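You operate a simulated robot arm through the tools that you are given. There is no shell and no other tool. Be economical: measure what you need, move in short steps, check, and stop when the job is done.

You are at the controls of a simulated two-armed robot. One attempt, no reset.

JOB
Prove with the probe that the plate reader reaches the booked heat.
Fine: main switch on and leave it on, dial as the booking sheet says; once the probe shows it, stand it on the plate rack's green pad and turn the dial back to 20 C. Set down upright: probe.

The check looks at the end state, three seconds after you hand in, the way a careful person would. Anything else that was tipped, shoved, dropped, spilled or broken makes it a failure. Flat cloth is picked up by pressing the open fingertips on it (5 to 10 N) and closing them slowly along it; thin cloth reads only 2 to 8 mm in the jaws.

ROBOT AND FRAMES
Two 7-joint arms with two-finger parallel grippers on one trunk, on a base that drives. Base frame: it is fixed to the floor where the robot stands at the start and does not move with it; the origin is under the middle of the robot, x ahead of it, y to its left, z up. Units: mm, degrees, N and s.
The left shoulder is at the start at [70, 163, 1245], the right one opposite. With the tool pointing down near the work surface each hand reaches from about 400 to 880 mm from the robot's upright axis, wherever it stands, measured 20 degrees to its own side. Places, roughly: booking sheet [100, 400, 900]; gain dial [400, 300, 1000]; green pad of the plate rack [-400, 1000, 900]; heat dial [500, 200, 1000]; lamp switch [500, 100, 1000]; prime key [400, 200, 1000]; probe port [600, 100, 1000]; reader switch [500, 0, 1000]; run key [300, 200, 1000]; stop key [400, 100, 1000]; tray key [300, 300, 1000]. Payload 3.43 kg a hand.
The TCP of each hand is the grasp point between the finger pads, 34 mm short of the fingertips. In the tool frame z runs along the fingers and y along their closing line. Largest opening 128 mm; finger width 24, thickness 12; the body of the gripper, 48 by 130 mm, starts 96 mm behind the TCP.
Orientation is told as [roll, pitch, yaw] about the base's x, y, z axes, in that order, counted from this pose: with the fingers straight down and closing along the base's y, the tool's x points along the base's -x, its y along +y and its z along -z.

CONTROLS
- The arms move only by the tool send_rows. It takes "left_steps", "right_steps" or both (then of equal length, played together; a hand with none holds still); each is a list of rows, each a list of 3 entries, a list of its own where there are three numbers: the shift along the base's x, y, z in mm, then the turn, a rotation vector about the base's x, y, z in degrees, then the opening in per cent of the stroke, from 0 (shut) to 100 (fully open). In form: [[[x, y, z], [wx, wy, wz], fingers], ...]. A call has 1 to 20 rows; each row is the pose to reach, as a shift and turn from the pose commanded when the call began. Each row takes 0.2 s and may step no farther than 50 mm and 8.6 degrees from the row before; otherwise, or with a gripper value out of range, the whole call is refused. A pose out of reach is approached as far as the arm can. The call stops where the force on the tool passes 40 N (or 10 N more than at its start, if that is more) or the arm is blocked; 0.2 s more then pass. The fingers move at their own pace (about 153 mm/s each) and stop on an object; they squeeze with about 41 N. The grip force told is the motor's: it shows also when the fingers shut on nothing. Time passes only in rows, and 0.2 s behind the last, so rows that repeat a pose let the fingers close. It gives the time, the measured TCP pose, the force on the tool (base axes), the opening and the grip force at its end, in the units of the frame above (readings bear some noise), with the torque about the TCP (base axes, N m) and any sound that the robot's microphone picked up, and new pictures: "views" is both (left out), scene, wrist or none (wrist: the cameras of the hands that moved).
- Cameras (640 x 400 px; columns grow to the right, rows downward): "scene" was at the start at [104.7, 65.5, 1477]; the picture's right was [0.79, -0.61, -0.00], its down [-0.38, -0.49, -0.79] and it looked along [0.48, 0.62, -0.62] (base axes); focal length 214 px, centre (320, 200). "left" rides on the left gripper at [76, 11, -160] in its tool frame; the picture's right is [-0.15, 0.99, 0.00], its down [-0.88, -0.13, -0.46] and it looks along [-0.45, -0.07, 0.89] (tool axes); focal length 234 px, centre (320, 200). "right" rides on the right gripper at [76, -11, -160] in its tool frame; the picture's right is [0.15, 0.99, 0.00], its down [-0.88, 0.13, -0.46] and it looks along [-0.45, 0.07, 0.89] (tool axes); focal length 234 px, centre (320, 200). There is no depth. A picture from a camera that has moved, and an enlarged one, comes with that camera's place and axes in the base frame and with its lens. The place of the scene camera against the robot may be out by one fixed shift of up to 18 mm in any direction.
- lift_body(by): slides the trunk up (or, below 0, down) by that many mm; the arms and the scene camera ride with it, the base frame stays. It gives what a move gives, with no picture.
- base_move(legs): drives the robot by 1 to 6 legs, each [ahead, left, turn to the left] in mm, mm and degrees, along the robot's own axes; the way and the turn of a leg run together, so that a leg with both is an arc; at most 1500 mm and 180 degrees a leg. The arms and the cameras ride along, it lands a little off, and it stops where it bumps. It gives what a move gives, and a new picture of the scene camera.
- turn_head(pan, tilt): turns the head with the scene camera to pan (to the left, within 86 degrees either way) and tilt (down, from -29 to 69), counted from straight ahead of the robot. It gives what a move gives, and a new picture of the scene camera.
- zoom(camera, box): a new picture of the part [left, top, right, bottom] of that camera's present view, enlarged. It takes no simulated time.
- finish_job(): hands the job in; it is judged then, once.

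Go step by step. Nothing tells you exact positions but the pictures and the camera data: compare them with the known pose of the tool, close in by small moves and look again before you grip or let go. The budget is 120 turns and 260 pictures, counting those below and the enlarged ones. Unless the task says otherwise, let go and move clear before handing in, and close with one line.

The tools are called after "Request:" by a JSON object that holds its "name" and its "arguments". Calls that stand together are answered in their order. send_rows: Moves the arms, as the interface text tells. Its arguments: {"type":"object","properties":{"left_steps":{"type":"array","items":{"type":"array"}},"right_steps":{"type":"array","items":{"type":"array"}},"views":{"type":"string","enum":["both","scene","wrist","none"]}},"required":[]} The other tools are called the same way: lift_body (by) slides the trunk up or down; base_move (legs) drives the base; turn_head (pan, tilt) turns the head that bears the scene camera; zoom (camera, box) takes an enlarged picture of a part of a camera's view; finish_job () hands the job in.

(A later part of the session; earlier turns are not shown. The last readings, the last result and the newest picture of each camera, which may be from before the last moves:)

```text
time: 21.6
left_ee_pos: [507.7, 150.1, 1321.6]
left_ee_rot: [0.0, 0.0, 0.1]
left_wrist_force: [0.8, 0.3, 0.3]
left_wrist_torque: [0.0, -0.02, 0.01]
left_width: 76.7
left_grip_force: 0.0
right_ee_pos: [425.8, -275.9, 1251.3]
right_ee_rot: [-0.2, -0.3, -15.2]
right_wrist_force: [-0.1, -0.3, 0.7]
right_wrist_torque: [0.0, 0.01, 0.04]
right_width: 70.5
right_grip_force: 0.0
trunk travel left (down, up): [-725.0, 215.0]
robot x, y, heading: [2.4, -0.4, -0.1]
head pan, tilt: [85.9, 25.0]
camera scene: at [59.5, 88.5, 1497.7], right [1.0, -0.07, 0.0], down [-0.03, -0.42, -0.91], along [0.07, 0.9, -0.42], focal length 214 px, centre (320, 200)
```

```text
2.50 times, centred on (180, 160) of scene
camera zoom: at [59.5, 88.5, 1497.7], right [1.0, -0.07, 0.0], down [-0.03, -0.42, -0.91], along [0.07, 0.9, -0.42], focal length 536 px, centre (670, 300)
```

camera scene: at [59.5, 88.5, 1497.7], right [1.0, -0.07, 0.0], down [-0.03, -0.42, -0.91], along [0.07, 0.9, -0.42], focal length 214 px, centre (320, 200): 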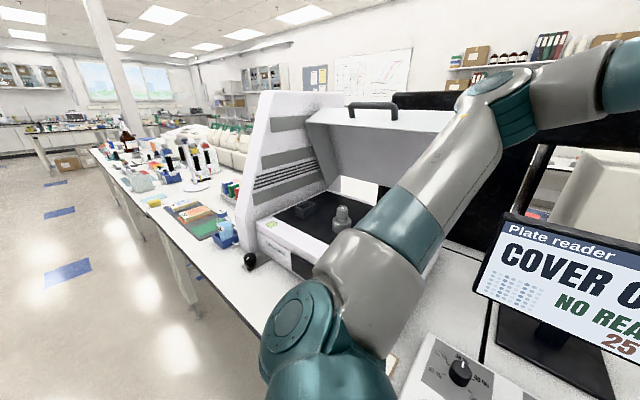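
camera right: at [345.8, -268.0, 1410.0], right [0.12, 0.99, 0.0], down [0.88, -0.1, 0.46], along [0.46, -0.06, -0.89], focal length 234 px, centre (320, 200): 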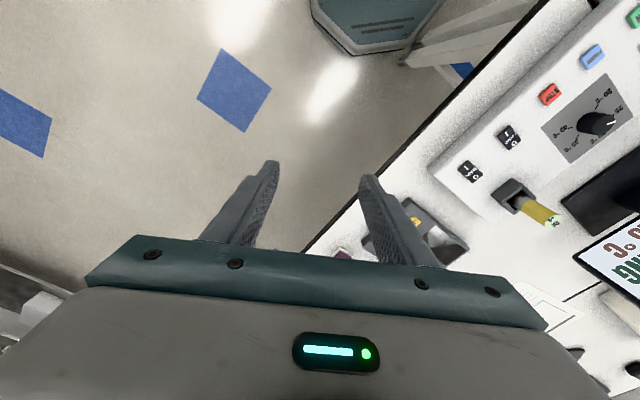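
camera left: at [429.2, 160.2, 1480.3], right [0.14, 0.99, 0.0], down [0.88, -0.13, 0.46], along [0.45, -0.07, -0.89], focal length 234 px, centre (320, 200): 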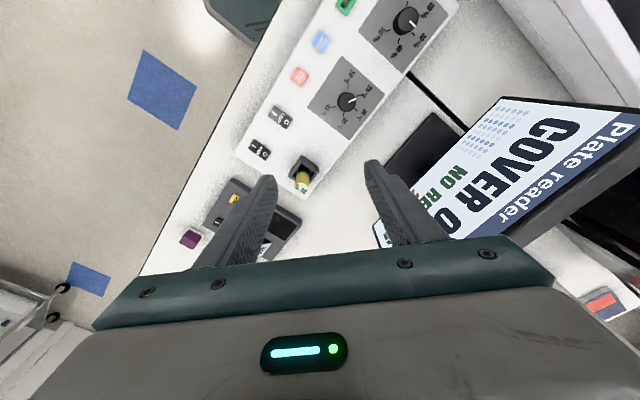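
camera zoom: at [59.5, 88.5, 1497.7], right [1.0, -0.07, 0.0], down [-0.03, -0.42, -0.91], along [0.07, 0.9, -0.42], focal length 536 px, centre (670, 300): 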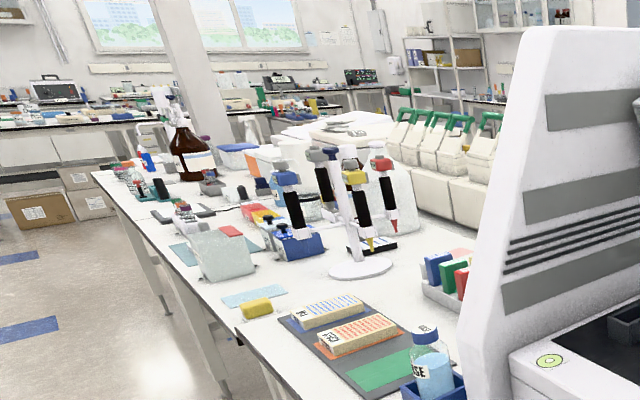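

The rack with its green pad (~[-450, 1050], bottle beside it) is visible behind the reader. Now the left hand descends towards the probe and looks.

Request:
{"name": "send_rows", "arguments": {"left_steps": [[[15, -10, -30], [0, 0, 0], 60], [[30, -20, -60], [0, 0, 0], 60], [[50, -30, -90], [0, 0, 0], 60], [[73, -40, -120], [0, 0, 0], 60], [[83, -50, -130], [0, 0, 0], 60], [[83, -50, -130], [0, 0, 0], 60]], "views": "wrist"}}

Request:
{"name": "turn_head", "arguments": {"pan": 20, "tilt": 45}}

```text
time: 23.0
left_ee_pos: [552.6, 145.2, 1212.8]
left_ee_rot: [0.1, -0.2, -0.1]
left_wrist_force: [-0.7, 0.6, -0.1]
left_wrist_torque: [0.01, 0.03, 0.0]
left_width: 76.7
left_grip_force: 0.1
left hand out of reach, approached as far as the arm can: row 1, 2, 3, 4, 5, 6
right_ee_pos: [426.1, -276.1, 1252.0]
right_ee_rot: [-0.2, -0.4, -15.2]
right_wrist_force: [0.0, -0.5, 0.2]
right_wrist_torque: [0.02, 0.02, -0.02]
right_width: 70.3
right_grip_force: 0.2
trunk travel left (down, up): [-725.0, 215.0]
robot x, y, heading: [0.5, -4.6, -0.2]
head pan, tilt: [85.9, 25.0]
camera left: at [477.9, 156.6, 1371.1], right [0.15, 0.99, 0.0], down [0.88, -0.13, 0.46], along [0.45, -0.07, -0.89], focal length 234 px, centre (320, 200)
```

left: 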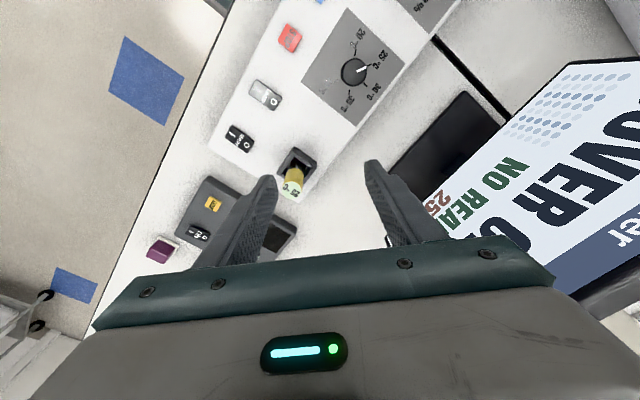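

```text
time: 24.4
left_ee_pos: [553.5, 145.8, 1212.8]
left_ee_rot: [-0.1, 0.0, 0.0]
left_wrist_force: [0.1, -0.4, 0.2]
left_wrist_torque: [-0.02, -0.02, -0.01]
left_width: 76.9
left_grip_force: 0.0
right_ee_pos: [426.3, -275.7, 1251.1]
right_ee_rot: [-0.2, -0.5, -15.2]
right_wrist_force: [-0.2, -0.8, -0.4]
right_wrist_torque: [0.01, -0.04, 0.0]
right_width: 70.3
right_grip_force: 0.0
trunk travel left (down, up): [-725.0, 215.0]
robot x, y, heading: [-0.4, 0.1, -0.0]
head pan, tilt: [20.0, 45.0]
camera scene: at [129.0, 24.4, 1467.2], right [0.34, -0.94, 0.0], down [-0.66, -0.24, -0.71], along [0.66, 0.24, -0.71], focal length 214 px, centre (320, 200)
```

scene: 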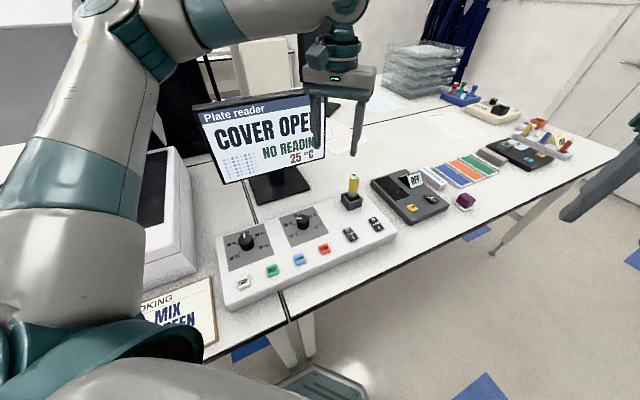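

The left arm cannot reach the probe from here, so I swap: the right hand takes the probe, the left will turn the dial. I move both accordingly.

Request:
{"name": "send_rows", "arguments": {"left_steps": [[[-30, 30, 10], [0, 0, 0], 60], [[-60, 60, 20], [0, 0, 0], 60], [[-90, 90, 30], [0, 0, 0], 60], [[-120, 120, 37], [0, 0, 0], 60], [[-153, 155, 37], [0, 0, 0], 60], [[-153, 155, 37], [0, 0, 0], 60], [[-153, 155, 37], [0, 0, 0], 60], [[-153, 155, 37], [0, 0, 0], 60], [[-153, 155, 37], [0, 0, 0], 60], [[-153, 155, 37], [0, 0, 0], 60], [[-153, 155, 37], [0, 0, 0], 60], [[-153, 155, 37], [0, 0, 0], 60]], "right_steps": [[[0, 0, 0], [0, 0, 0], 55], [[0, 0, 0], [0, 0, 0], 55], [[15, 38, -8], [0, 0, 0], 55], [[30, 76, -16], [0, 0, 0], 55], [[45, 114, -24], [0, 0, 0], 55], [[60, 152, -32], [0, 0, 0], 55], [[75, 190, -40], [0, 0, 0], 55], [[90, 228, -48], [0, 0, 0], 55], [[105, 266, -54], [0, 0, 0], 55], [[120, 304, -60], [0, 0, 0], 55], [[134, 336, -66], [0, 0, 0], 55], [[134, 336, -66], [0, 0, 0], 55]], "views": "both"}}

Request:
{"name": "zoom", "arguments": {"camera": "right", "box": [220, 80, 460, 230]}}

```text
time: 27.0
left_ee_pos: [405.0, 300.6, 1248.0]
left_ee_rot: [0.1, 0.0, -0.1]
left_wrist_force: [-0.9, 0.4, 0.1]
left_wrist_torque: [0.01, -0.01, -0.01]
left_width: 76.7
left_grip_force: 0.1
right_ee_pos: [559.6, 61.8, 1186.0]
right_ee_rot: [0.0, -0.4, -15.3]
right_wrist_force: [0.2, 0.4, -0.4]
right_wrist_torque: [0.0, -0.01, 0.0]
right_width: 70.6
right_grip_force: 0.0
trunk travel left (down, up): [-725.0, 215.0]
robot x, y, heading: [-0.5, 0.3, -0.1]
head pan, tilt: [20.0, 45.0]
camera scene: at [129.1, 23.3, 1467.2], right [0.34, -0.94, 0.0], down [-0.66, -0.24, -0.71], along [0.66, 0.24, -0.71], focal length 214 px, centre (320, 200)
camera right: at [482.2, 70.3, 1343.6], right [0.12, 0.99, 0.0], down [0.88, -0.1, 0.46], along [0.46, -0.06, -0.89], focal length 234 px, centre (320, 200)
camera left: at [328.0, 312.1, 1407.5], right [0.15, 0.99, 0.0], down [0.88, -0.13, 0.46], along [0.45, -0.07, -0.89], focal length 234 px, centre (320, 200)
```

scene: 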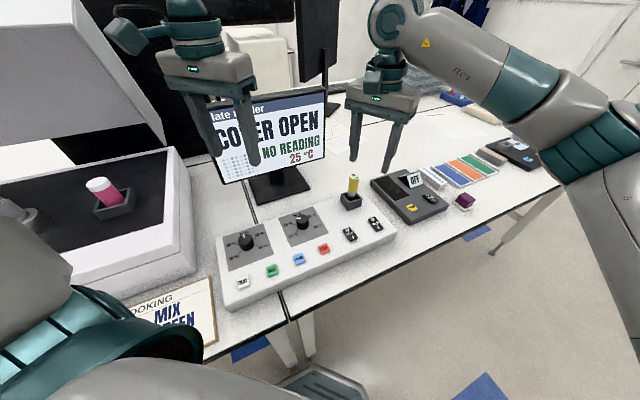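
right: 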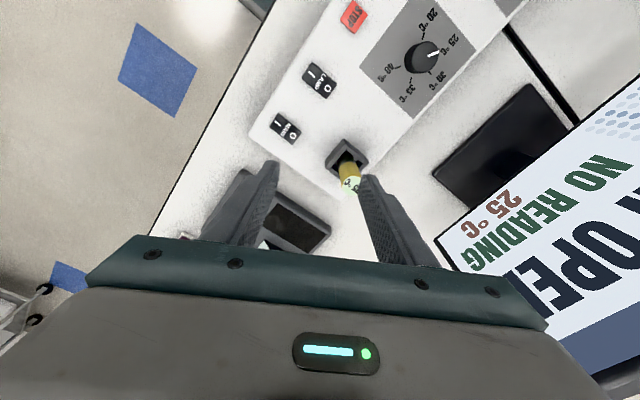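
left: 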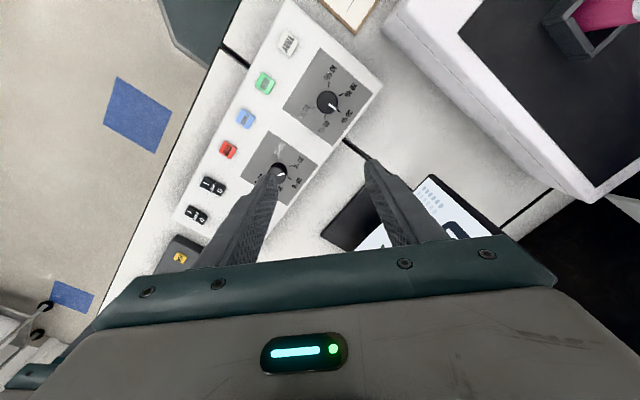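

```text
2.67 times, centred on (340, 155) of right
camera zoom: at [482.2, 70.3, 1343.6], right [0.12, 0.99, 0.0], down [0.88, -0.1, 0.46], along [0.46, -0.06, -0.89], focal length 624 px, centre (267, 320)
```

zoom: 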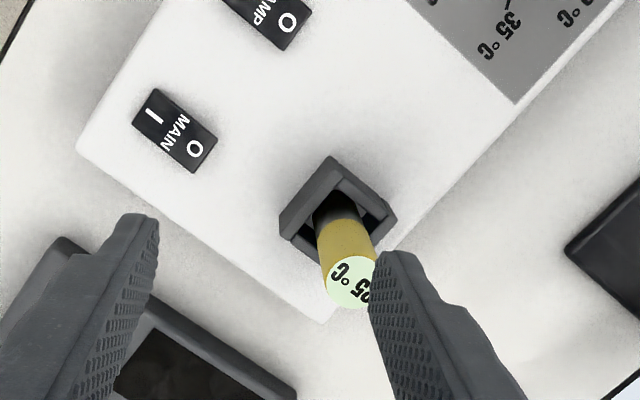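

The probe is at [599, 94], about 24-28 mm thick, yellow from z 1010 to 1087. I centre over it and descend to grip height 1058.

Request:
{"name": "send_rows", "arguments": {"right_steps": [[[20, 16, 0], [0, 0, 0], 55], [[39, 32, 0], [0, 0, 0], 55], [[39, 32, -40], [0, 0, 0], 55], [[39, 32, -70], [0, 0, 0], 55], [[39, 32, -70], [0, 0, 0], 55]], "views": "wrist"}}

```text
time: 28.2
left_ee_pos: [402.2, 302.2, 1248.8]
left_ee_rot: [0.0, -0.1, 0.1]
left_wrist_force: [-0.6, 0.7, 0.4]
left_wrist_torque: [-0.01, -0.01, -0.06]
left_width: 77.0
left_grip_force: 0.0
right_ee_pos: [598.6, 94.9, 1119.7]
right_ee_rot: [-0.2, -0.4, -15.1]
right_wrist_force: [-0.3, 1.9, -1.0]
right_wrist_torque: [0.01, -0.01, 0.01]
right_width: 70.4
right_grip_force: 0.0
trunk travel left (down, up): [-725.0, 215.0]
robot x, y, heading: [1.9, 2.6, 0.0]
head pan, tilt: [20.0, 45.0]
camera right: at [521.1, 102.8, 1278.6], right [0.12, 0.99, 0.0], down [0.88, -0.1, 0.46], along [0.46, -0.06, -0.89], focal length 234 px, centre (320, 200)
```

right: 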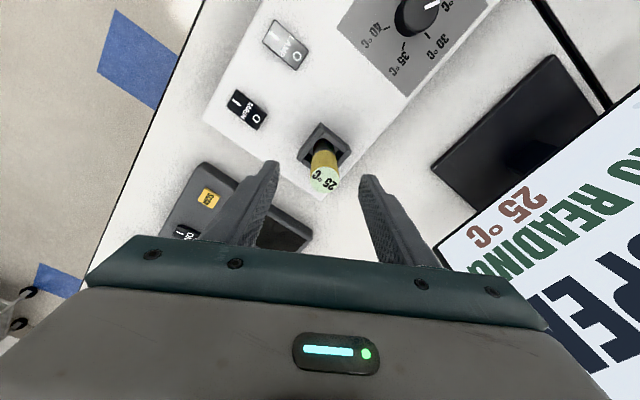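

Centred. Descend and close.

Request:
{"name": "send_rows", "arguments": {"right_steps": [[[1, 0, -30], [0, 0, 0], 55], [[1, 0, -62], [0, 0, 0], 55], [[1, 0, -62], [0, 0, 0], 40], [[1, 0, -62], [0, 0, 0], 25], [[1, 0, -62], [0, 0, 0], 12], [[1, 0, -62], [0, 0, 0], 10], [[1, 0, -62], [0, 0, 0], 10]], "views": "both"}}

```text
time: 29.8
left_ee_pos: [403.5, 303.5, 1247.2]
left_ee_rot: [0.0, 0.0, 0.0]
left_wrist_force: [0.0, 0.6, -0.2]
left_wrist_torque: [0.02, -0.02, -0.04]
left_width: 76.9
left_grip_force: 0.0
right_ee_pos: [600.5, 94.7, 1056.2]
right_ee_rot: [-0.2, -0.2, -15.2]
right_wrist_force: [2.3, 4.4, -0.8]
right_wrist_torque: [0.53, -0.21, 0.0]
right_width: 26.6
right_grip_force: 41.0
trunk travel left (down, up): [-725.0, 215.0]
robot x, y, heading: [-1.2, -3.1, 0.1]
head pan, tilt: [20.0, 45.0]
camera scene: at [129.4, 25.1, 1467.1], right [0.34, -0.94, 0.0], down [-0.67, -0.24, -0.71], along [0.66, 0.24, -0.71], focal length 214 px, centre (320, 200)
camera right: at [522.8, 103.9, 1214.4], right [0.12, 0.99, 0.0], down [0.88, -0.1, 0.46], along [0.46, -0.06, -0.89], focal length 234 px, centre (320, 200)
```

scene: 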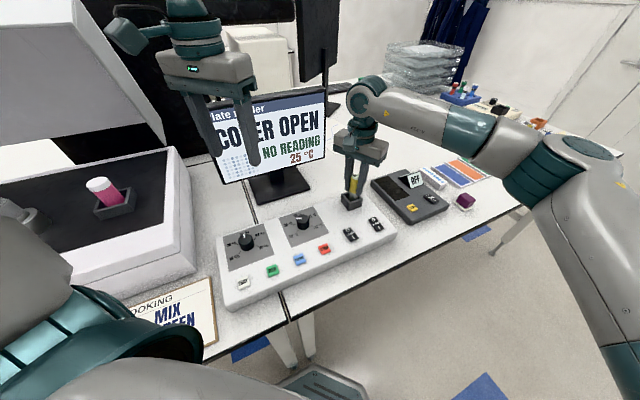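
right: 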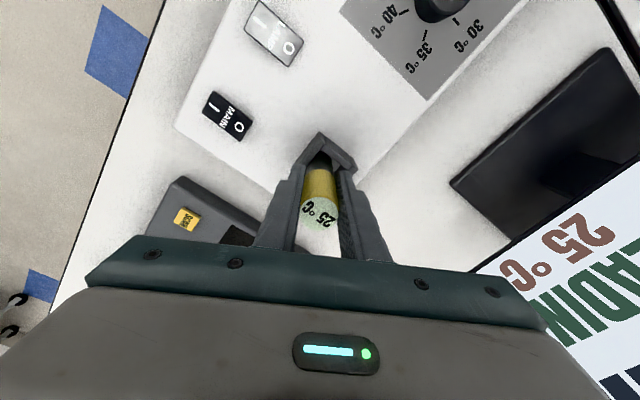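

Gripped at 26.6 mm. I lift straight up, then carry it aside to the right.

Request:
{"name": "send_rows", "arguments": {"right_steps": [[[0, 0, 15], [0, 0, 0], 10], [[0, 0, 40], [0, 0, 0], 10], [[0, 0, 70], [0, 0, 0], 10], [[0, 0, 105], [0, 0, 0], 10], [[0, 0, 140], [0, 0, 0], 10], [[0, 0, 175], [0, 0, 0], 10], [[-15, -35, 190], [0, 0, 0], 10], [[-30, -75, 190], [0, 0, 0], 10], [[-50, -115, 190], [0, 0, 0], 10], [[-70, -155, 190], [0, 0, 0], 10], [[-90, -195, 190], [0, 0, 0], 10], [[-110, -235, 190], [0, 0, 0], 10], [[-130, -275, 190], [0, 0, 0], 10], [[-150, -310, 190], [0, 0, 0], 10], [[-150, -310, 190], [0, 0, 0], 10]], "views": "both"}}

Request:
{"name": "zoom", "arguments": {"camera": "scene", "box": [420, 60, 640, 220]}}

```text
time: 33.0
left_ee_pos: [402.5, 302.7, 1248.3]
left_ee_rot: [-0.1, 0.0, 0.0]
left_wrist_force: [0.3, 0.0, 0.1]
left_wrist_torque: [-0.04, 0.03, 0.02]
left_width: 76.8
left_grip_force: 0.1
right_ee_pos: [446.8, -219.3, 1245.5]
right_ee_rot: [-0.2, -0.3, -15.2]
right_wrist_force: [0.4, 0.0, -1.6]
right_wrist_torque: [-0.04, 0.02, -0.03]
right_width: 26.6
right_grip_force: 40.8
trunk travel left (down, up): [-725.0, 215.0]
robot x, y, heading: [-2.3, 1.8, -0.2]
head pan, tilt: [20.0, 45.0]
camera scene: at [129.8, 25.8, 1467.0], right [0.34, -0.94, 0.0], down [-0.67, -0.24, -0.71], along [0.66, 0.24, -0.71], focal length 214 px, centre (320, 200)
camera right: at [369.3, -210.4, 1402.3], right [0.12, 0.99, -0.01], down [0.88, -0.1, 0.46], along [0.46, -0.06, -0.89], focal length 234 px, centre (320, 200)
```

scene: 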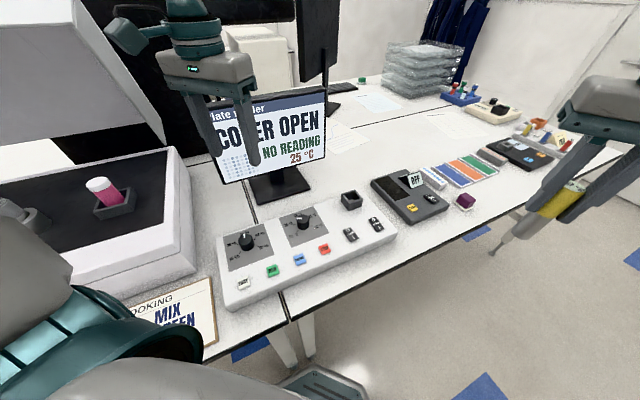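
right: 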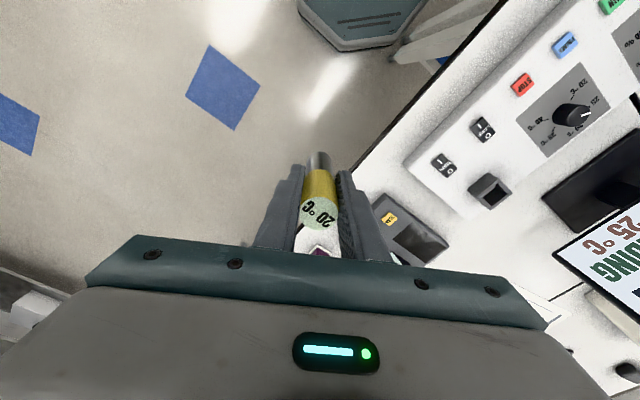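

```text
2.50 times, centred on (530, 140) of scene
camera zoom: at [129.8, 25.8, 1467.0], right [0.34, -0.94, 0.0], down [-0.67, -0.24, -0.71], along [0.66, 0.24, -0.71], focal length 536 px, centre (-205, 350)
```

zoom: 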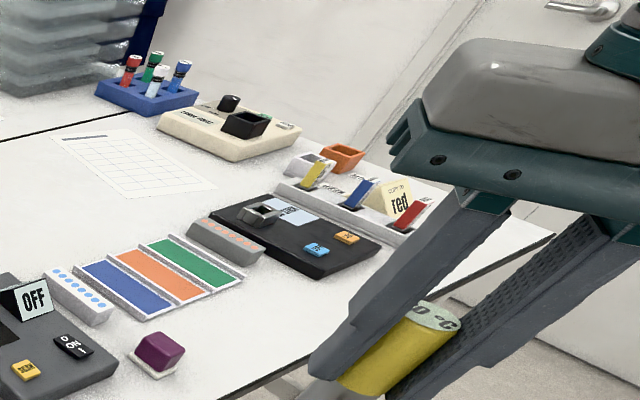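

The probe is out, held securely. Now the left hand goes over the heat dial at [475, 207] with yaw -30, to turn it back +60°.

Request:
{"name": "send_rows", "arguments": {"left_steps": [[[18, -24, -35], [0, 0, -7], 60], [[36, -48, -70], [0, 0, -14], 60], [[55, -72, -105], [0, 0, -21], 60], [[73, -96, -145], [0, 0, -28], 55], [[73, -96, -190], [0, 0, -30], 55], [[73, -96, -215], [0, 0, -30], 55], [[73, -96, -215], [0, 0, -30], 55]], "views": "both"}}

Request:
{"name": "zoom", "arguments": {"camera": "left", "box": [200, 90, 440, 240]}}

```text
time: 34.6
left_ee_pos: [473.6, 205.3, 1032.9]
left_ee_rot: [0.1, 0.0, -30.0]
left_wrist_force: [0.3, 0.1, 1.2]
left_wrist_torque: [0.03, 0.01, -0.01]
left_width: 70.4
left_grip_force: 0.0
right_ee_pos: [446.1, -221.7, 1245.3]
right_ee_rot: [-0.2, -0.3, -15.2]
right_wrist_force: [0.2, -0.4, -0.9]
right_wrist_torque: [0.01, 0.02, 0.02]
right_width: 26.9
right_grip_force: 41.4
trunk travel left (down, up): [-725.0, 215.0]
robot x, y, heading: [-0.8, 0.6, -0.1]
head pan, tilt: [20.0, 45.0]
camera scene: at [129.1, 23.9, 1467.2], right [0.34, -0.94, 0.0], down [-0.67, -0.24, -0.71], along [0.66, 0.24, -0.71], focal length 214 px, centre (320, 200)
camera left: at [414.0, 253.5, 1191.0], right [0.62, 0.78, 0.0], down [0.7, -0.55, 0.46], along [0.36, -0.28, -0.89], focal length 234 px, centre (320, 200)
```

scene: 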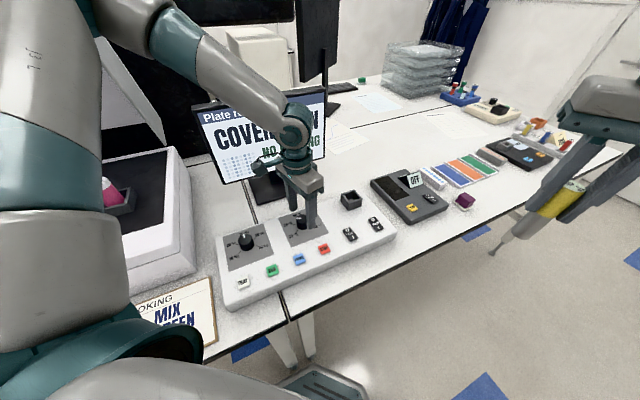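
left: 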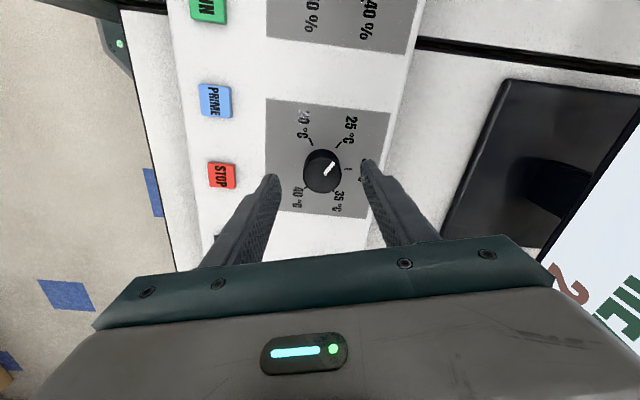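

```text
2.67 times, centred on (320, 165) of left
camera zoom: at [414.0, 253.5, 1191.0], right [0.62, 0.78, 0.0], down [0.7, -0.55, 0.46], along [0.36, -0.28, -0.89], focal length 624 px, centre (320, 293)
```

zoom: 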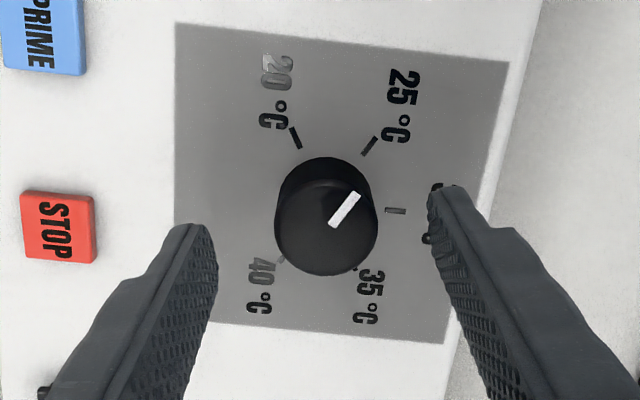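

Well centred. I lower and grip the knob.

Request:
{"name": "send_rows", "arguments": {"left_steps": [[[2, 1, -10], [0, 0, 0], 55], [[2, 1, -20], [0, 0, 0], 55], [[2, 1, -29], [0, 0, 0], 55], [[2, 1, -29], [0, 0, 0], 30], [[2, 1, -29], [0, 0, 0], 20], [[2, 1, -29], [0, 0, 0], 20]], "views": "wrist"}}

```text
time: 36.0
left_ee_pos: [476.9, 205.8, 1002.9]
left_ee_rot: [0.0, -0.1, -29.9]
left_wrist_force: [4.5, 5.6, 1.8]
left_wrist_torque: [0.38, -0.38, 0.01]
left_width: 35.5
left_grip_force: 45.2
right_ee_pos: [447.5, -219.7, 1244.0]
right_ee_rot: [-0.2, -0.3, -15.3]
right_wrist_force: [0.1, 0.1, -1.3]
right_wrist_torque: [-0.02, 0.03, 0.0]
right_width: 26.6
right_grip_force: 41.2
trunk travel left (down, up): [-725.0, 215.0]
robot x, y, heading: [1.4, 2.9, -0.2]
head pan, tilt: [20.0, 45.0]
camera left: at [416.9, 253.9, 1162.3], right [0.62, 0.78, 0.0], down [0.7, -0.55, 0.46], along [0.36, -0.28, -0.89], focal length 234 px, centre (320, 200)
```

left: 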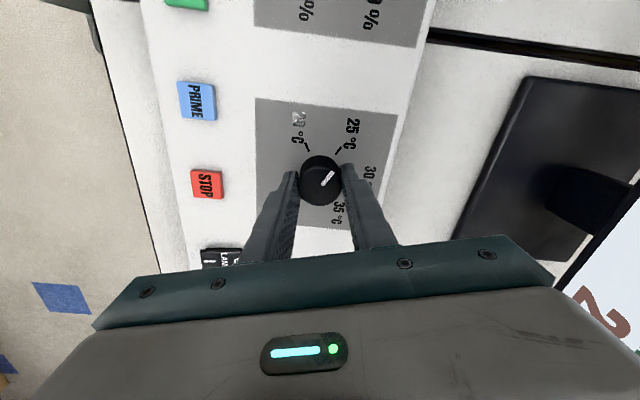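

Request:
{"name": "send_rows", "arguments": {"left_steps": [[[0, 0, 0], [0, 0, 7.5], 20], [[0, 0, 0], [0, 0, 15], 20], [[0, 0, 0], [0, 0, 22.5], 20], [[0, 0, 0], [0, 0, 30], 20], [[0, 0, 0], [0, 0, 37.5], 20], [[0, 0, 0], [0, 0, 45], 20], [[0, 0, 0], [0, 0, 52.5], 20], [[0, 0, 0], [0, 0, 60], 20], [[0, 0, 0], [0, 0, 60], 20]], "views": "both"}}

Request:
{"name": "zoom", "arguments": {"camera": "left", "box": [200, 90, 440, 240]}}

```text
time: 38.0
left_ee_pos: [475.0, 207.0, 1003.3]
left_ee_rot: [-0.1, 0.0, 30.1]
left_wrist_force: [14.8, 16.9, 21.5]
left_wrist_torque: [0.43, -0.18, 0.05]
left_width: 35.2
left_grip_force: 45.2
right_ee_pos: [447.8, -219.4, 1244.5]
right_ee_rot: [-0.3, -0.4, -15.3]
right_wrist_force: [-1.0, 0.2, -0.2]
right_wrist_torque: [0.02, -0.03, -0.03]
right_width: 26.4
right_grip_force: 41.5
trunk travel left (down, up): [-725.0, 215.0]
robot x, y, heading: [1.4, -0.2, 0.1]
head pan, tilt: [20.0, 45.0]
camera scene: at [129.6, 26.4, 1467.2], right [0.34, -0.94, 0.0], down [-0.67, -0.24, -0.71], along [0.66, 0.24, -0.71], focal length 214 px, centre (320, 200)
camera left: at [405.1, 178.8, 1162.1], right [-0.37, 0.93, 0.0], down [0.83, 0.33, 0.46], along [0.42, 0.17, -0.89], focal length 234 px, centre (320, 200)
```

scene: 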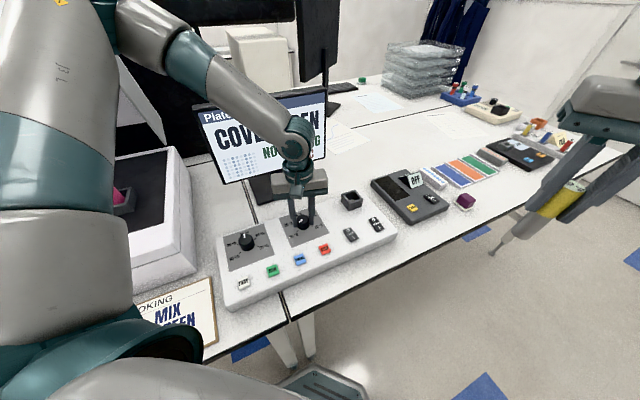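
left: 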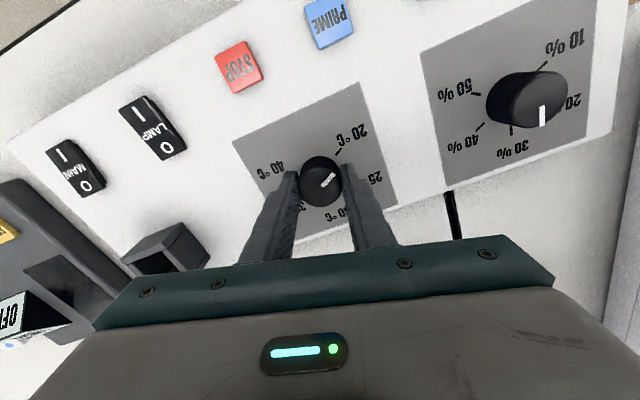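

```text
2.67 times, centred on (320, 165) of left
camera zoom: at [405.1, 178.8, 1162.1], right [-0.37, 0.93, 0.0], down [0.83, 0.33, 0.46], along [0.42, 0.17, -0.89], focal length 624 px, centre (320, 293)
```

zoom: 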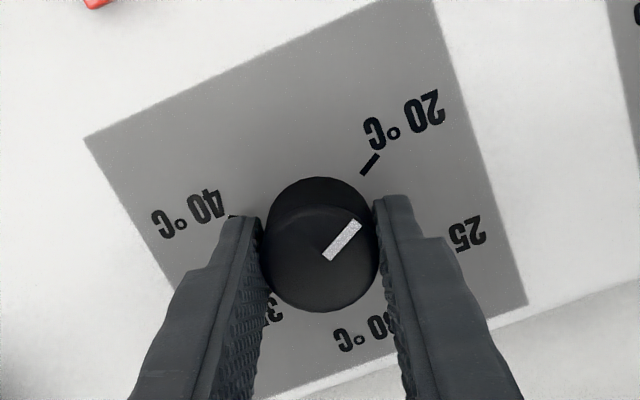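

The pointer lines up with 20. I release, lift the left hand clear and check the monitor; I also look behind to the robot's rear-left for free floor.

Request:
{"name": "send_rows", "arguments": {"left_steps": [[[0, 0, 0], [0, 0, 0], 50], [[0, 0, 0], [0, 0, 0], 55], [[0, 0, 40], [0, 0, 0], 55], [[0, 0, 85], [0, 0, 0], 55], [[-10, 0, 130], [0, 0, -8], 55], [[-30, 10, 175], [0, 0, -16], 55], [[-50, 20, 220], [0, 0, -24], 55], [[-70, 40, 260], [0, 0, -30], 55], [[-90, 60, 290], [0, 0, -30], 55], [[-110, 80, 310], [0, 0, -30], 55]], "views": "scene"}}

Request:
{"name": "zoom", "arguments": {"camera": "scene", "box": [190, 80, 410, 300]}}

Request:
{"name": "turn_head", "arguments": {"pan": 86, "tilt": 45}}

```text
refused: row 6 steps farther than a row can; nothing moved
```

```text
1.82 times, centred on (300, 190) of scene
camera zoom: at [129.6, 26.4, 1467.2], right [0.34, -0.94, 0.0], down [-0.67, -0.24, -0.71], along [0.66, 0.24, -0.71], focal length 390 px, centre (356, 218)
```

zoom: 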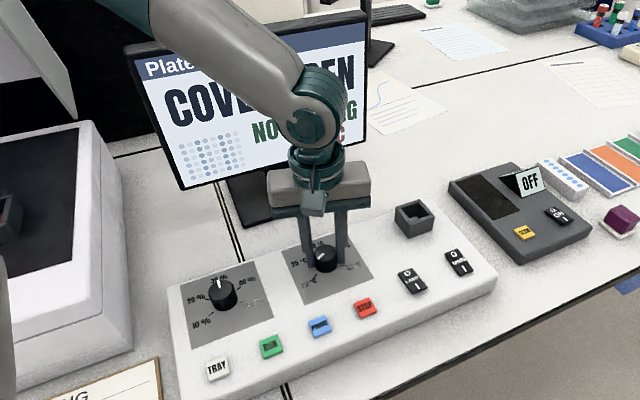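

```text
time: 39.4
left_ee_pos: [475.4, 207.2, 1002.6]
left_ee_rot: [-0.1, -0.1, 30.0]
left_wrist_force: [16.6, 18.0, 22.6]
left_wrist_torque: [0.56, -0.39, 0.0]
left_width: 35.2
left_grip_force: 45.0
right_ee_pos: [446.7, -218.5, 1244.7]
right_ee_rot: [-0.3, -0.3, -15.2]
right_wrist_force: [-0.6, 0.3, 0.5]
right_wrist_torque: [0.01, -0.02, 0.02]
right_width: 26.6
right_grip_force: 41.0
trunk travel left (down, up): [-725.0, 215.0]
robot x, y, heading: [-1.3, -0.9, 0.1]
head pan, tilt: [85.9, 45.0]
camera scene: at [59.0, 79.7, 1467.1], right [1.0, -0.07, 0.0], down [-0.05, -0.71, -0.71], along [0.05, 0.7, -0.71], focal length 214 px, centre (320, 200)
```

scene: 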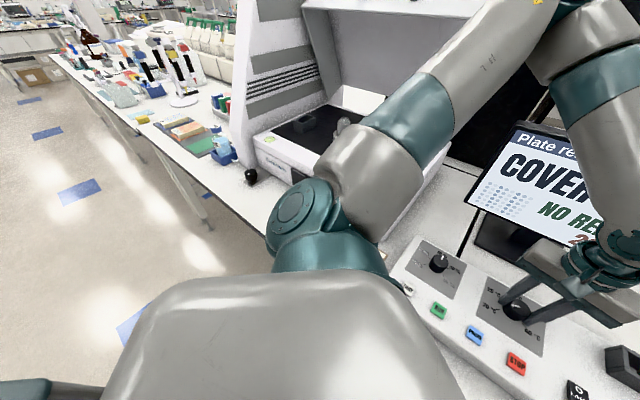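

The move was refused for step length; I redo the release and lift with smaller steps.

Request:
{"name": "send_rows", "arguments": {"left_steps": [[[0, 0, 0], [0, 0, 0], 50], [[0, 0, 0], [0, 0, 0], 55], [[0, 0, 40], [0, 0, 0], 55], [[0, 0, 80], [0, 0, 0], 55], [[-10, 0, 120], [0, 0, -8], 55], [[-30, 10, 160], [0, 0, -16], 55], [[-50, 20, 200], [0, 0, -24], 55], [[-70, 35, 240], [0, 0, -30], 55], [[-90, 50, 270], [0, 0, -30], 55], [[-110, 70, 300], [0, 0, -30], 55]], "views": "none"}}

Request:
{"name": "turn_head", "arguments": {"pan": 25, "tilt": 45}}

Request:
{"name": "zoom", "arguments": {"camera": "scene", "box": [190, 80, 410, 300]}}

Request:
{"name": "turn_head", "arguments": {"pan": -80, "tilt": 30}}

```text
time: 41.6
left_ee_pos: [364.1, 280.2, 1304.0]
left_ee_rot: [0.0, 0.0, 0.0]
left_wrist_force: [-0.2, -0.4, -0.6]
left_wrist_torque: [-0.02, -0.04, -0.01]
left_width: 70.2
left_grip_force: 0.0
right_ee_pos: [445.2, -219.7, 1245.7]
right_ee_rot: [-0.2, -0.5, -15.2]
right_wrist_force: [-0.3, -0.4, -0.3]
right_wrist_torque: [-0.04, -0.03, 0.02]
right_width: 26.4
right_grip_force: 41.7
trunk travel left (down, up): [-725.0, 215.0]
robot x, y, heading: [0.3, -0.2, -0.1]
head pan, tilt: [85.9, 45.0]
```

```text
time: 42.9
left_ee_pos: [368.0, 278.7, 1302.7]
left_ee_rot: [0.1, 0.0, 0.0]
left_wrist_force: [0.3, 0.3, 0.1]
left_wrist_torque: [0.0, -0.01, 0.02]
left_width: 70.4
left_grip_force: 0.1
right_ee_pos: [446.8, -219.4, 1244.3]
right_ee_rot: [-0.1, -0.3, -15.2]
right_wrist_force: [1.1, -0.2, -0.9]
right_wrist_torque: [-0.03, 0.0, 0.03]
right_width: 26.6
right_grip_force: 41.1
trunk travel left (down, up): [-725.0, 215.0]
robot x, y, heading: [3.4, 2.1, -0.2]
head pan, tilt: [25.0, 45.0]
camera scene: at [126.4, 30.9, 1467.2], right [0.42, -0.91, 0.0], down [-0.64, -0.3, -0.71], along [0.64, 0.3, -0.71], focal length 214 px, centre (320, 200)
```

scene: 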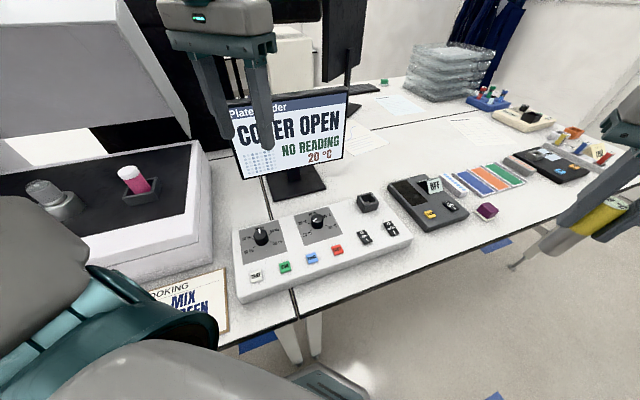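

```text
1.82 times, centred on (300, 190) of scene
camera zoom: at [126.4, 30.9, 1467.2], right [0.42, -0.91, 0.0], down [-0.64, -0.3, -0.71], along [0.64, 0.3, -0.71], focal length 390 px, centre (356, 218)
```

zoom: 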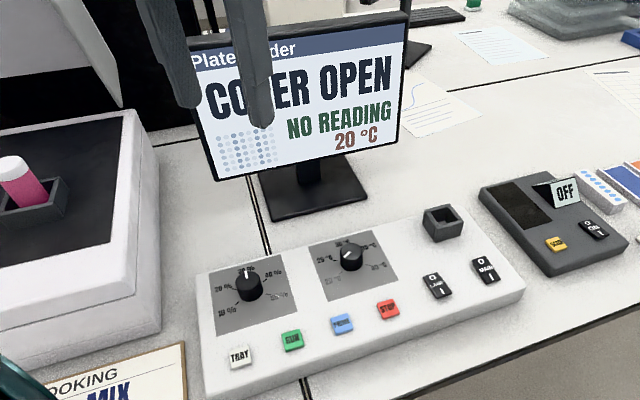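

```text
time: 44.7
left_ee_pos: [365.7, 280.1, 1303.1]
left_ee_rot: [0.0, 0.0, -0.1]
left_wrist_force: [0.1, 0.4, 0.4]
left_wrist_torque: [0.0, -0.01, -0.03]
left_width: 70.3
left_grip_force: 0.0
right_ee_pos: [447.2, -220.1, 1244.5]
right_ee_rot: [-0.1, -0.3, -15.2]
right_wrist_force: [0.4, 0.2, -1.0]
right_wrist_torque: [0.02, 0.03, 0.01]
right_width: 26.2
right_grip_force: 41.3
trunk travel left (down, up): [-725.0, 215.0]
robot x, y, heading: [-2.8, -0.7, -0.1]
head pan, tilt: [-80.0, 30.0]
camera scene: at [68.2, -92.5, 1489.8], right [-0.98, -0.17, 0.0], down [-0.09, 0.49, -0.87], along [0.15, -0.85, -0.5], focal length 214 px, centre (320, 200)
```

scene: 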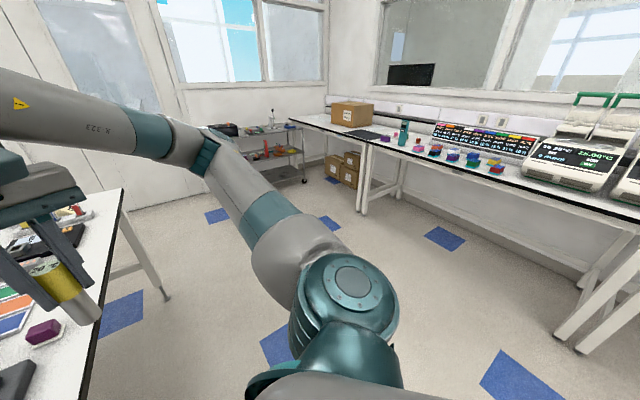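

The dial reads 20, the monitor 20 °C, MAIN is still on. The floor is free, so I back off from the bench and drive along it to the rack, with the probe in the right hand.

Request:
{"name": "base_move", "arguments": {"legs": [[-320, -320, 0], [-923, 927, 0]]}}

Request:
{"name": "turn_head", "arguments": {"pan": 30, "tilt": 35}}

```text
time: 53.6
left_ee_pos: [-848.2, 881.1, 1304.0]
left_ee_rot: [-0.1, 0.0, -2.2]
left_wrist_force: [0.4, 0.0, 0.7]
left_wrist_torque: [0.0, 0.02, -0.01]
left_width: 70.6
left_grip_force: 0.1
right_ee_pos: [-788.2, 377.7, 1244.4]
right_ee_rot: [-0.2, -0.2, -17.5]
right_wrist_force: [0.3, 0.4, -1.9]
right_wrist_torque: [0.0, 0.01, -0.01]
right_width: 26.4
right_grip_force: 41.2
trunk travel left (down, up): [-725.0, 215.0]
robot x, y, heading: [-1226.3, 613.5, -2.4]
head pan, tilt: [-80.0, 30.0]
camera scene: at [-1161.5, 520.2, 1489.8], right [-0.99, -0.13, 0.0], down [-0.07, 0.5, -0.87], along [0.12, -0.86, -0.5], focal length 214 px, centre (320, 200)
```

scene: 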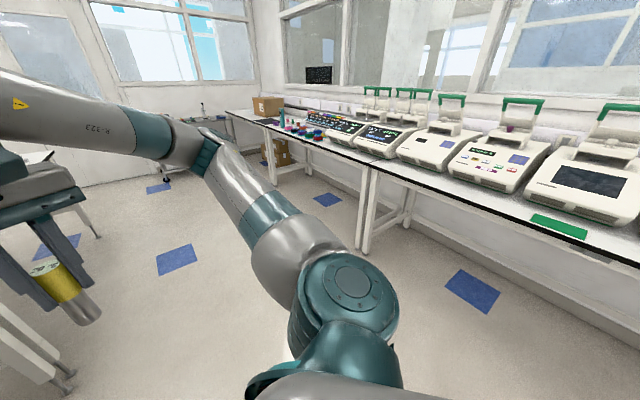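

```text
time: 55.5
left_ee_pos: [-849.6, 880.7, 1303.9]
left_ee_rot: [0.0, 0.0, -2.2]
left_wrist_force: [0.1, -0.4, -0.2]
left_wrist_torque: [0.04, 0.0, -0.01]
left_width: 70.4
left_grip_force: 0.0
right_ee_pos: [-789.2, 376.7, 1244.7]
right_ee_rot: [-0.2, -0.4, -17.5]
right_wrist_force: [-0.2, -0.1, -0.6]
right_wrist_torque: [0.03, -0.03, -0.04]
right_width: 26.5
right_grip_force: 41.5
trunk travel left (down, up): [-725.0, 215.0]
robot x, y, heading: [-1227.1, 616.2, -2.1]
head pan, tilt: [30.0, 35.0]
camera scene: at [-1095.8, 651.0, 1482.0], right [0.46, -0.89, 0.0], down [-0.51, -0.27, -0.82], along [0.73, 0.38, -0.57], focal length 214 px, centre (320, 200)
```

scene: 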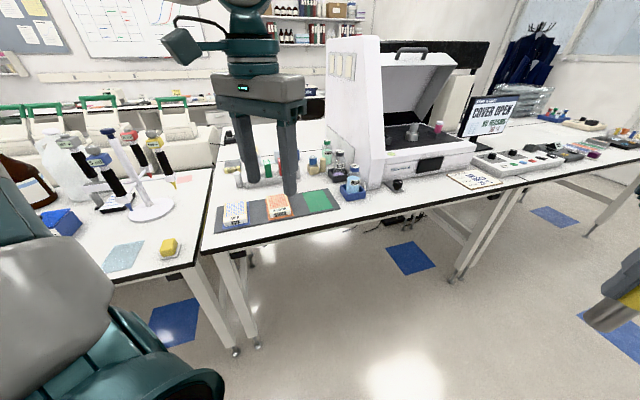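

The rack is clearly visible, with the green pad at about [-385, 1045], the wash bottle to its right. I approach the bench so the pad is in the right arm's range.

Request:
{"name": "base_move", "arguments": {"legs": [[297, 262, 2.3]]}}

Request:
{"name": "turn_head", "arguments": {"pan": 20, "tilt": 45}}

```text
time: 58.0
left_ee_pos: [-566.2, 1157.2, 1304.3]
left_ee_rot: [0.1, -0.1, 0.4]
left_wrist_force: [-0.1, -0.4, 0.0]
left_wrist_torque: [0.02, 0.02, 0.0]
left_width: 70.5
left_grip_force: 0.1
right_ee_pos: [-482.0, 657.1, 1244.7]
right_ee_rot: [-0.2, -0.4, -14.8]
right_wrist_force: [0.3, -0.6, -0.4]
right_wrist_torque: [0.02, 0.02, -0.01]
right_width: 26.7
right_grip_force: 41.4
trunk travel left (down, up): [-725.0, 215.0]
robot x, y, heading: [-927.7, 875.4, 0.3]
head pan, tilt: [30.0, 35.0]
camera scene: at [-801.7, 915.6, 1482.1], right [0.51, -0.86, 0.0], down [-0.49, -0.29, -0.82], along [0.71, 0.41, -0.57], focal length 214 px, centre (320, 200)
```

scene: 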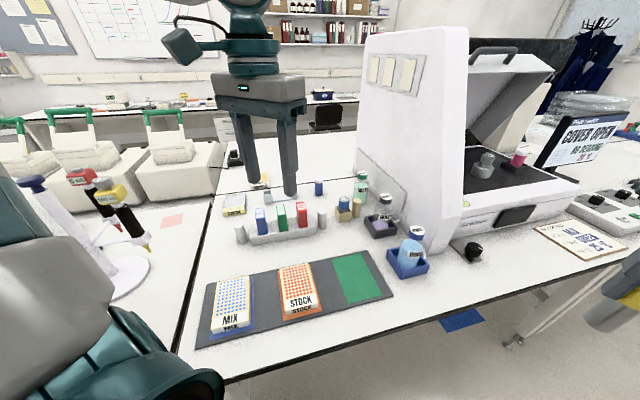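

```text
time: 58.7
left_ee_pos: [-564.4, 1156.9, 1302.5]
left_ee_rot: [0.0, 0.0, 0.3]
left_wrist_force: [0.0, -0.7, 0.1]
left_wrist_torque: [0.02, 0.0, 0.0]
left_width: 70.5
left_grip_force: 0.0
right_ee_pos: [-480.0, 658.2, 1244.4]
right_ee_rot: [-0.2, -0.3, -14.8]
right_wrist_force: [0.8, 0.5, -0.2]
right_wrist_torque: [-0.02, -0.02, 0.01]
right_width: 26.6
right_grip_force: 40.6
trunk travel left (down, up): [-725.0, 215.0]
robot x, y, heading: [-931.7, 875.1, 0.3]
head pan, tilt: [20.0, 45.0]
camera scene: at [-800.2, 900.6, 1467.1], right [0.35, -0.94, 0.0], down [-0.66, -0.25, -0.71], along [0.66, 0.25, -0.71], focal length 214 px, centre (320, 200)
```

scene: 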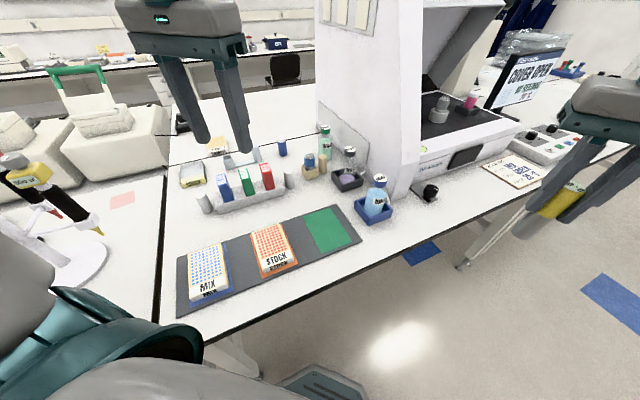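

The green pad is at about [-398, 1024, 910] with free space around. I shift the left hand away and bring the probe over the pad at safe height.

Request:
{"name": "send_rows", "arguments": {"left_steps": [[[-20, 25, 10], [0, 0, 0], 55], [[-40, 50, 20], [0, 0, 0], 55], [[-60, 75, 30], [0, 0, 0], 55], [[-80, 100, 30], [0, 0, 0], 55], [[-80, 100, 30], [0, 0, 0], 55], [[-80, 100, 30], [0, 0, 0], 55], [[-80, 100, 30], [0, 0, 0], 55], [[-80, 100, 30], [0, 0, 0], 55], [[-80, 100, 30], [0, 0, 0], 55], [[-80, 100, 30], [0, 0, 0], 55], [[-80, 100, 30], [0, 0, 0], 55]], "right_steps": [[[8, 36, 0], [0, 0, 0], 10], [[16, 73, 0], [0, 0, 0], 10], [[24, 110, 0], [0, 0, 0], 10], [[33, 147, 0], [0, 0, 0], 10], [[41, 183, 0], [0, 0, 0], 10], [[49, 220, 0], [0, 0, 0], 10], [[57, 256, 0], [0, 0, 0], 10], [[66, 293, -10], [0, 0, 0], 10], [[74, 330, -30], [0, 0, 0], 10], [[82, 366, -50], [0, 0, 0], 10], [[82, 366, -50], [0, 0, 0], 10]], "views": "both"}}

Request:
{"name": "zoom", "arguments": {"camera": "scene", "box": [200, 80, 440, 300]}}

```text
time: 61.1
left_ee_pos: [-646.2, 1255.5, 1333.9]
left_ee_rot: [0.1, 0.1, 0.5]
left_wrist_force: [0.0, 0.2, -0.6]
left_wrist_torque: [0.01, 0.0, 0.01]
left_width: 70.4
left_grip_force: 0.0
right_ee_pos: [-396.3, 1023.2, 1193.2]
right_ee_rot: [-0.2, -0.4, -14.9]
right_wrist_force: [-0.6, -0.9, -1.3]
right_wrist_torque: [0.03, 0.03, 0.02]
right_width: 26.7
right_grip_force: 40.9
trunk travel left (down, up): [-725.0, 215.0]
robot x, y, heading: [-926.4, 871.1, 0.3]
head pan, tilt: [20.0, 45.0]
camera scene: at [-800.8, 899.0, 1467.2], right [0.35, -0.94, 0.0], down [-0.66, -0.25, -0.71], along [0.66, 0.25, -0.71], focal length 214 px, centre (320, 200)
camera right: at [-475.1, 1031.1, 1351.4], right [0.11, 0.99, 0.0], down [0.88, -0.1, 0.46], along [0.46, -0.05, -0.89], focal length 234 px, centre (320, 200)
camera left: at [-722.1, 1266.2, 1492.5], right [0.14, 0.99, 0.0], down [0.88, -0.12, 0.46], along [0.45, -0.06, -0.89], focal length 234 px, centre (320, 200)
```

scene: 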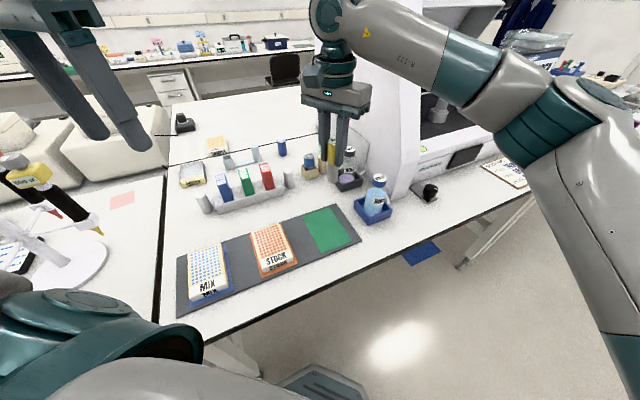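
right: 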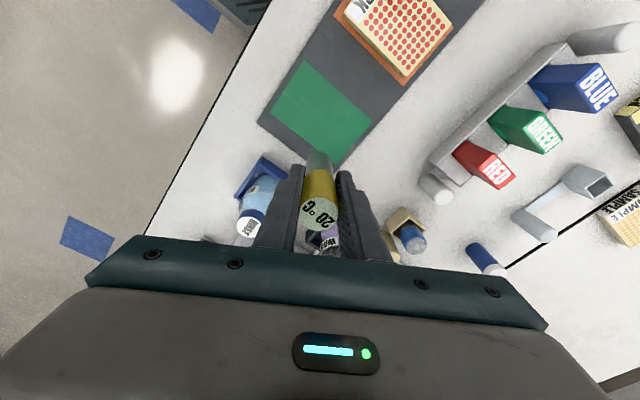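
left: 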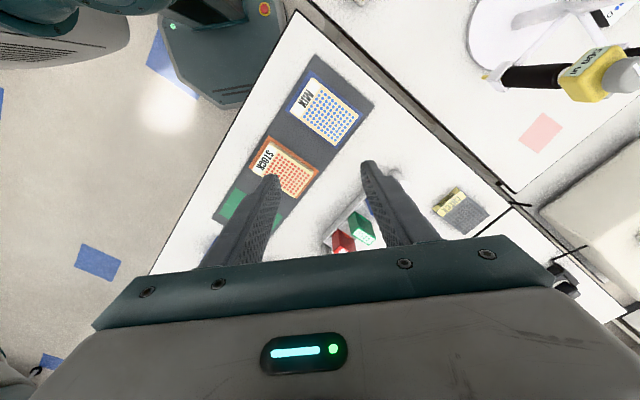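

```text
1.82 times, centred on (320, 190) of scene
camera zoom: at [-800.8, 899.0, 1467.2], right [0.35, -0.94, 0.0], down [-0.66, -0.25, -0.71], along [0.66, 0.25, -0.71], focal length 390 px, centre (320, 218)
```

zoom: 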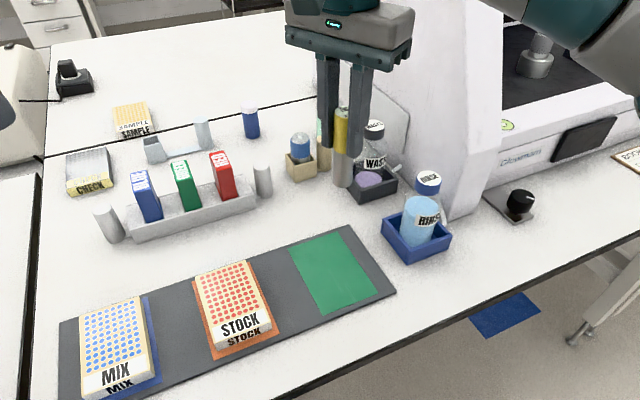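

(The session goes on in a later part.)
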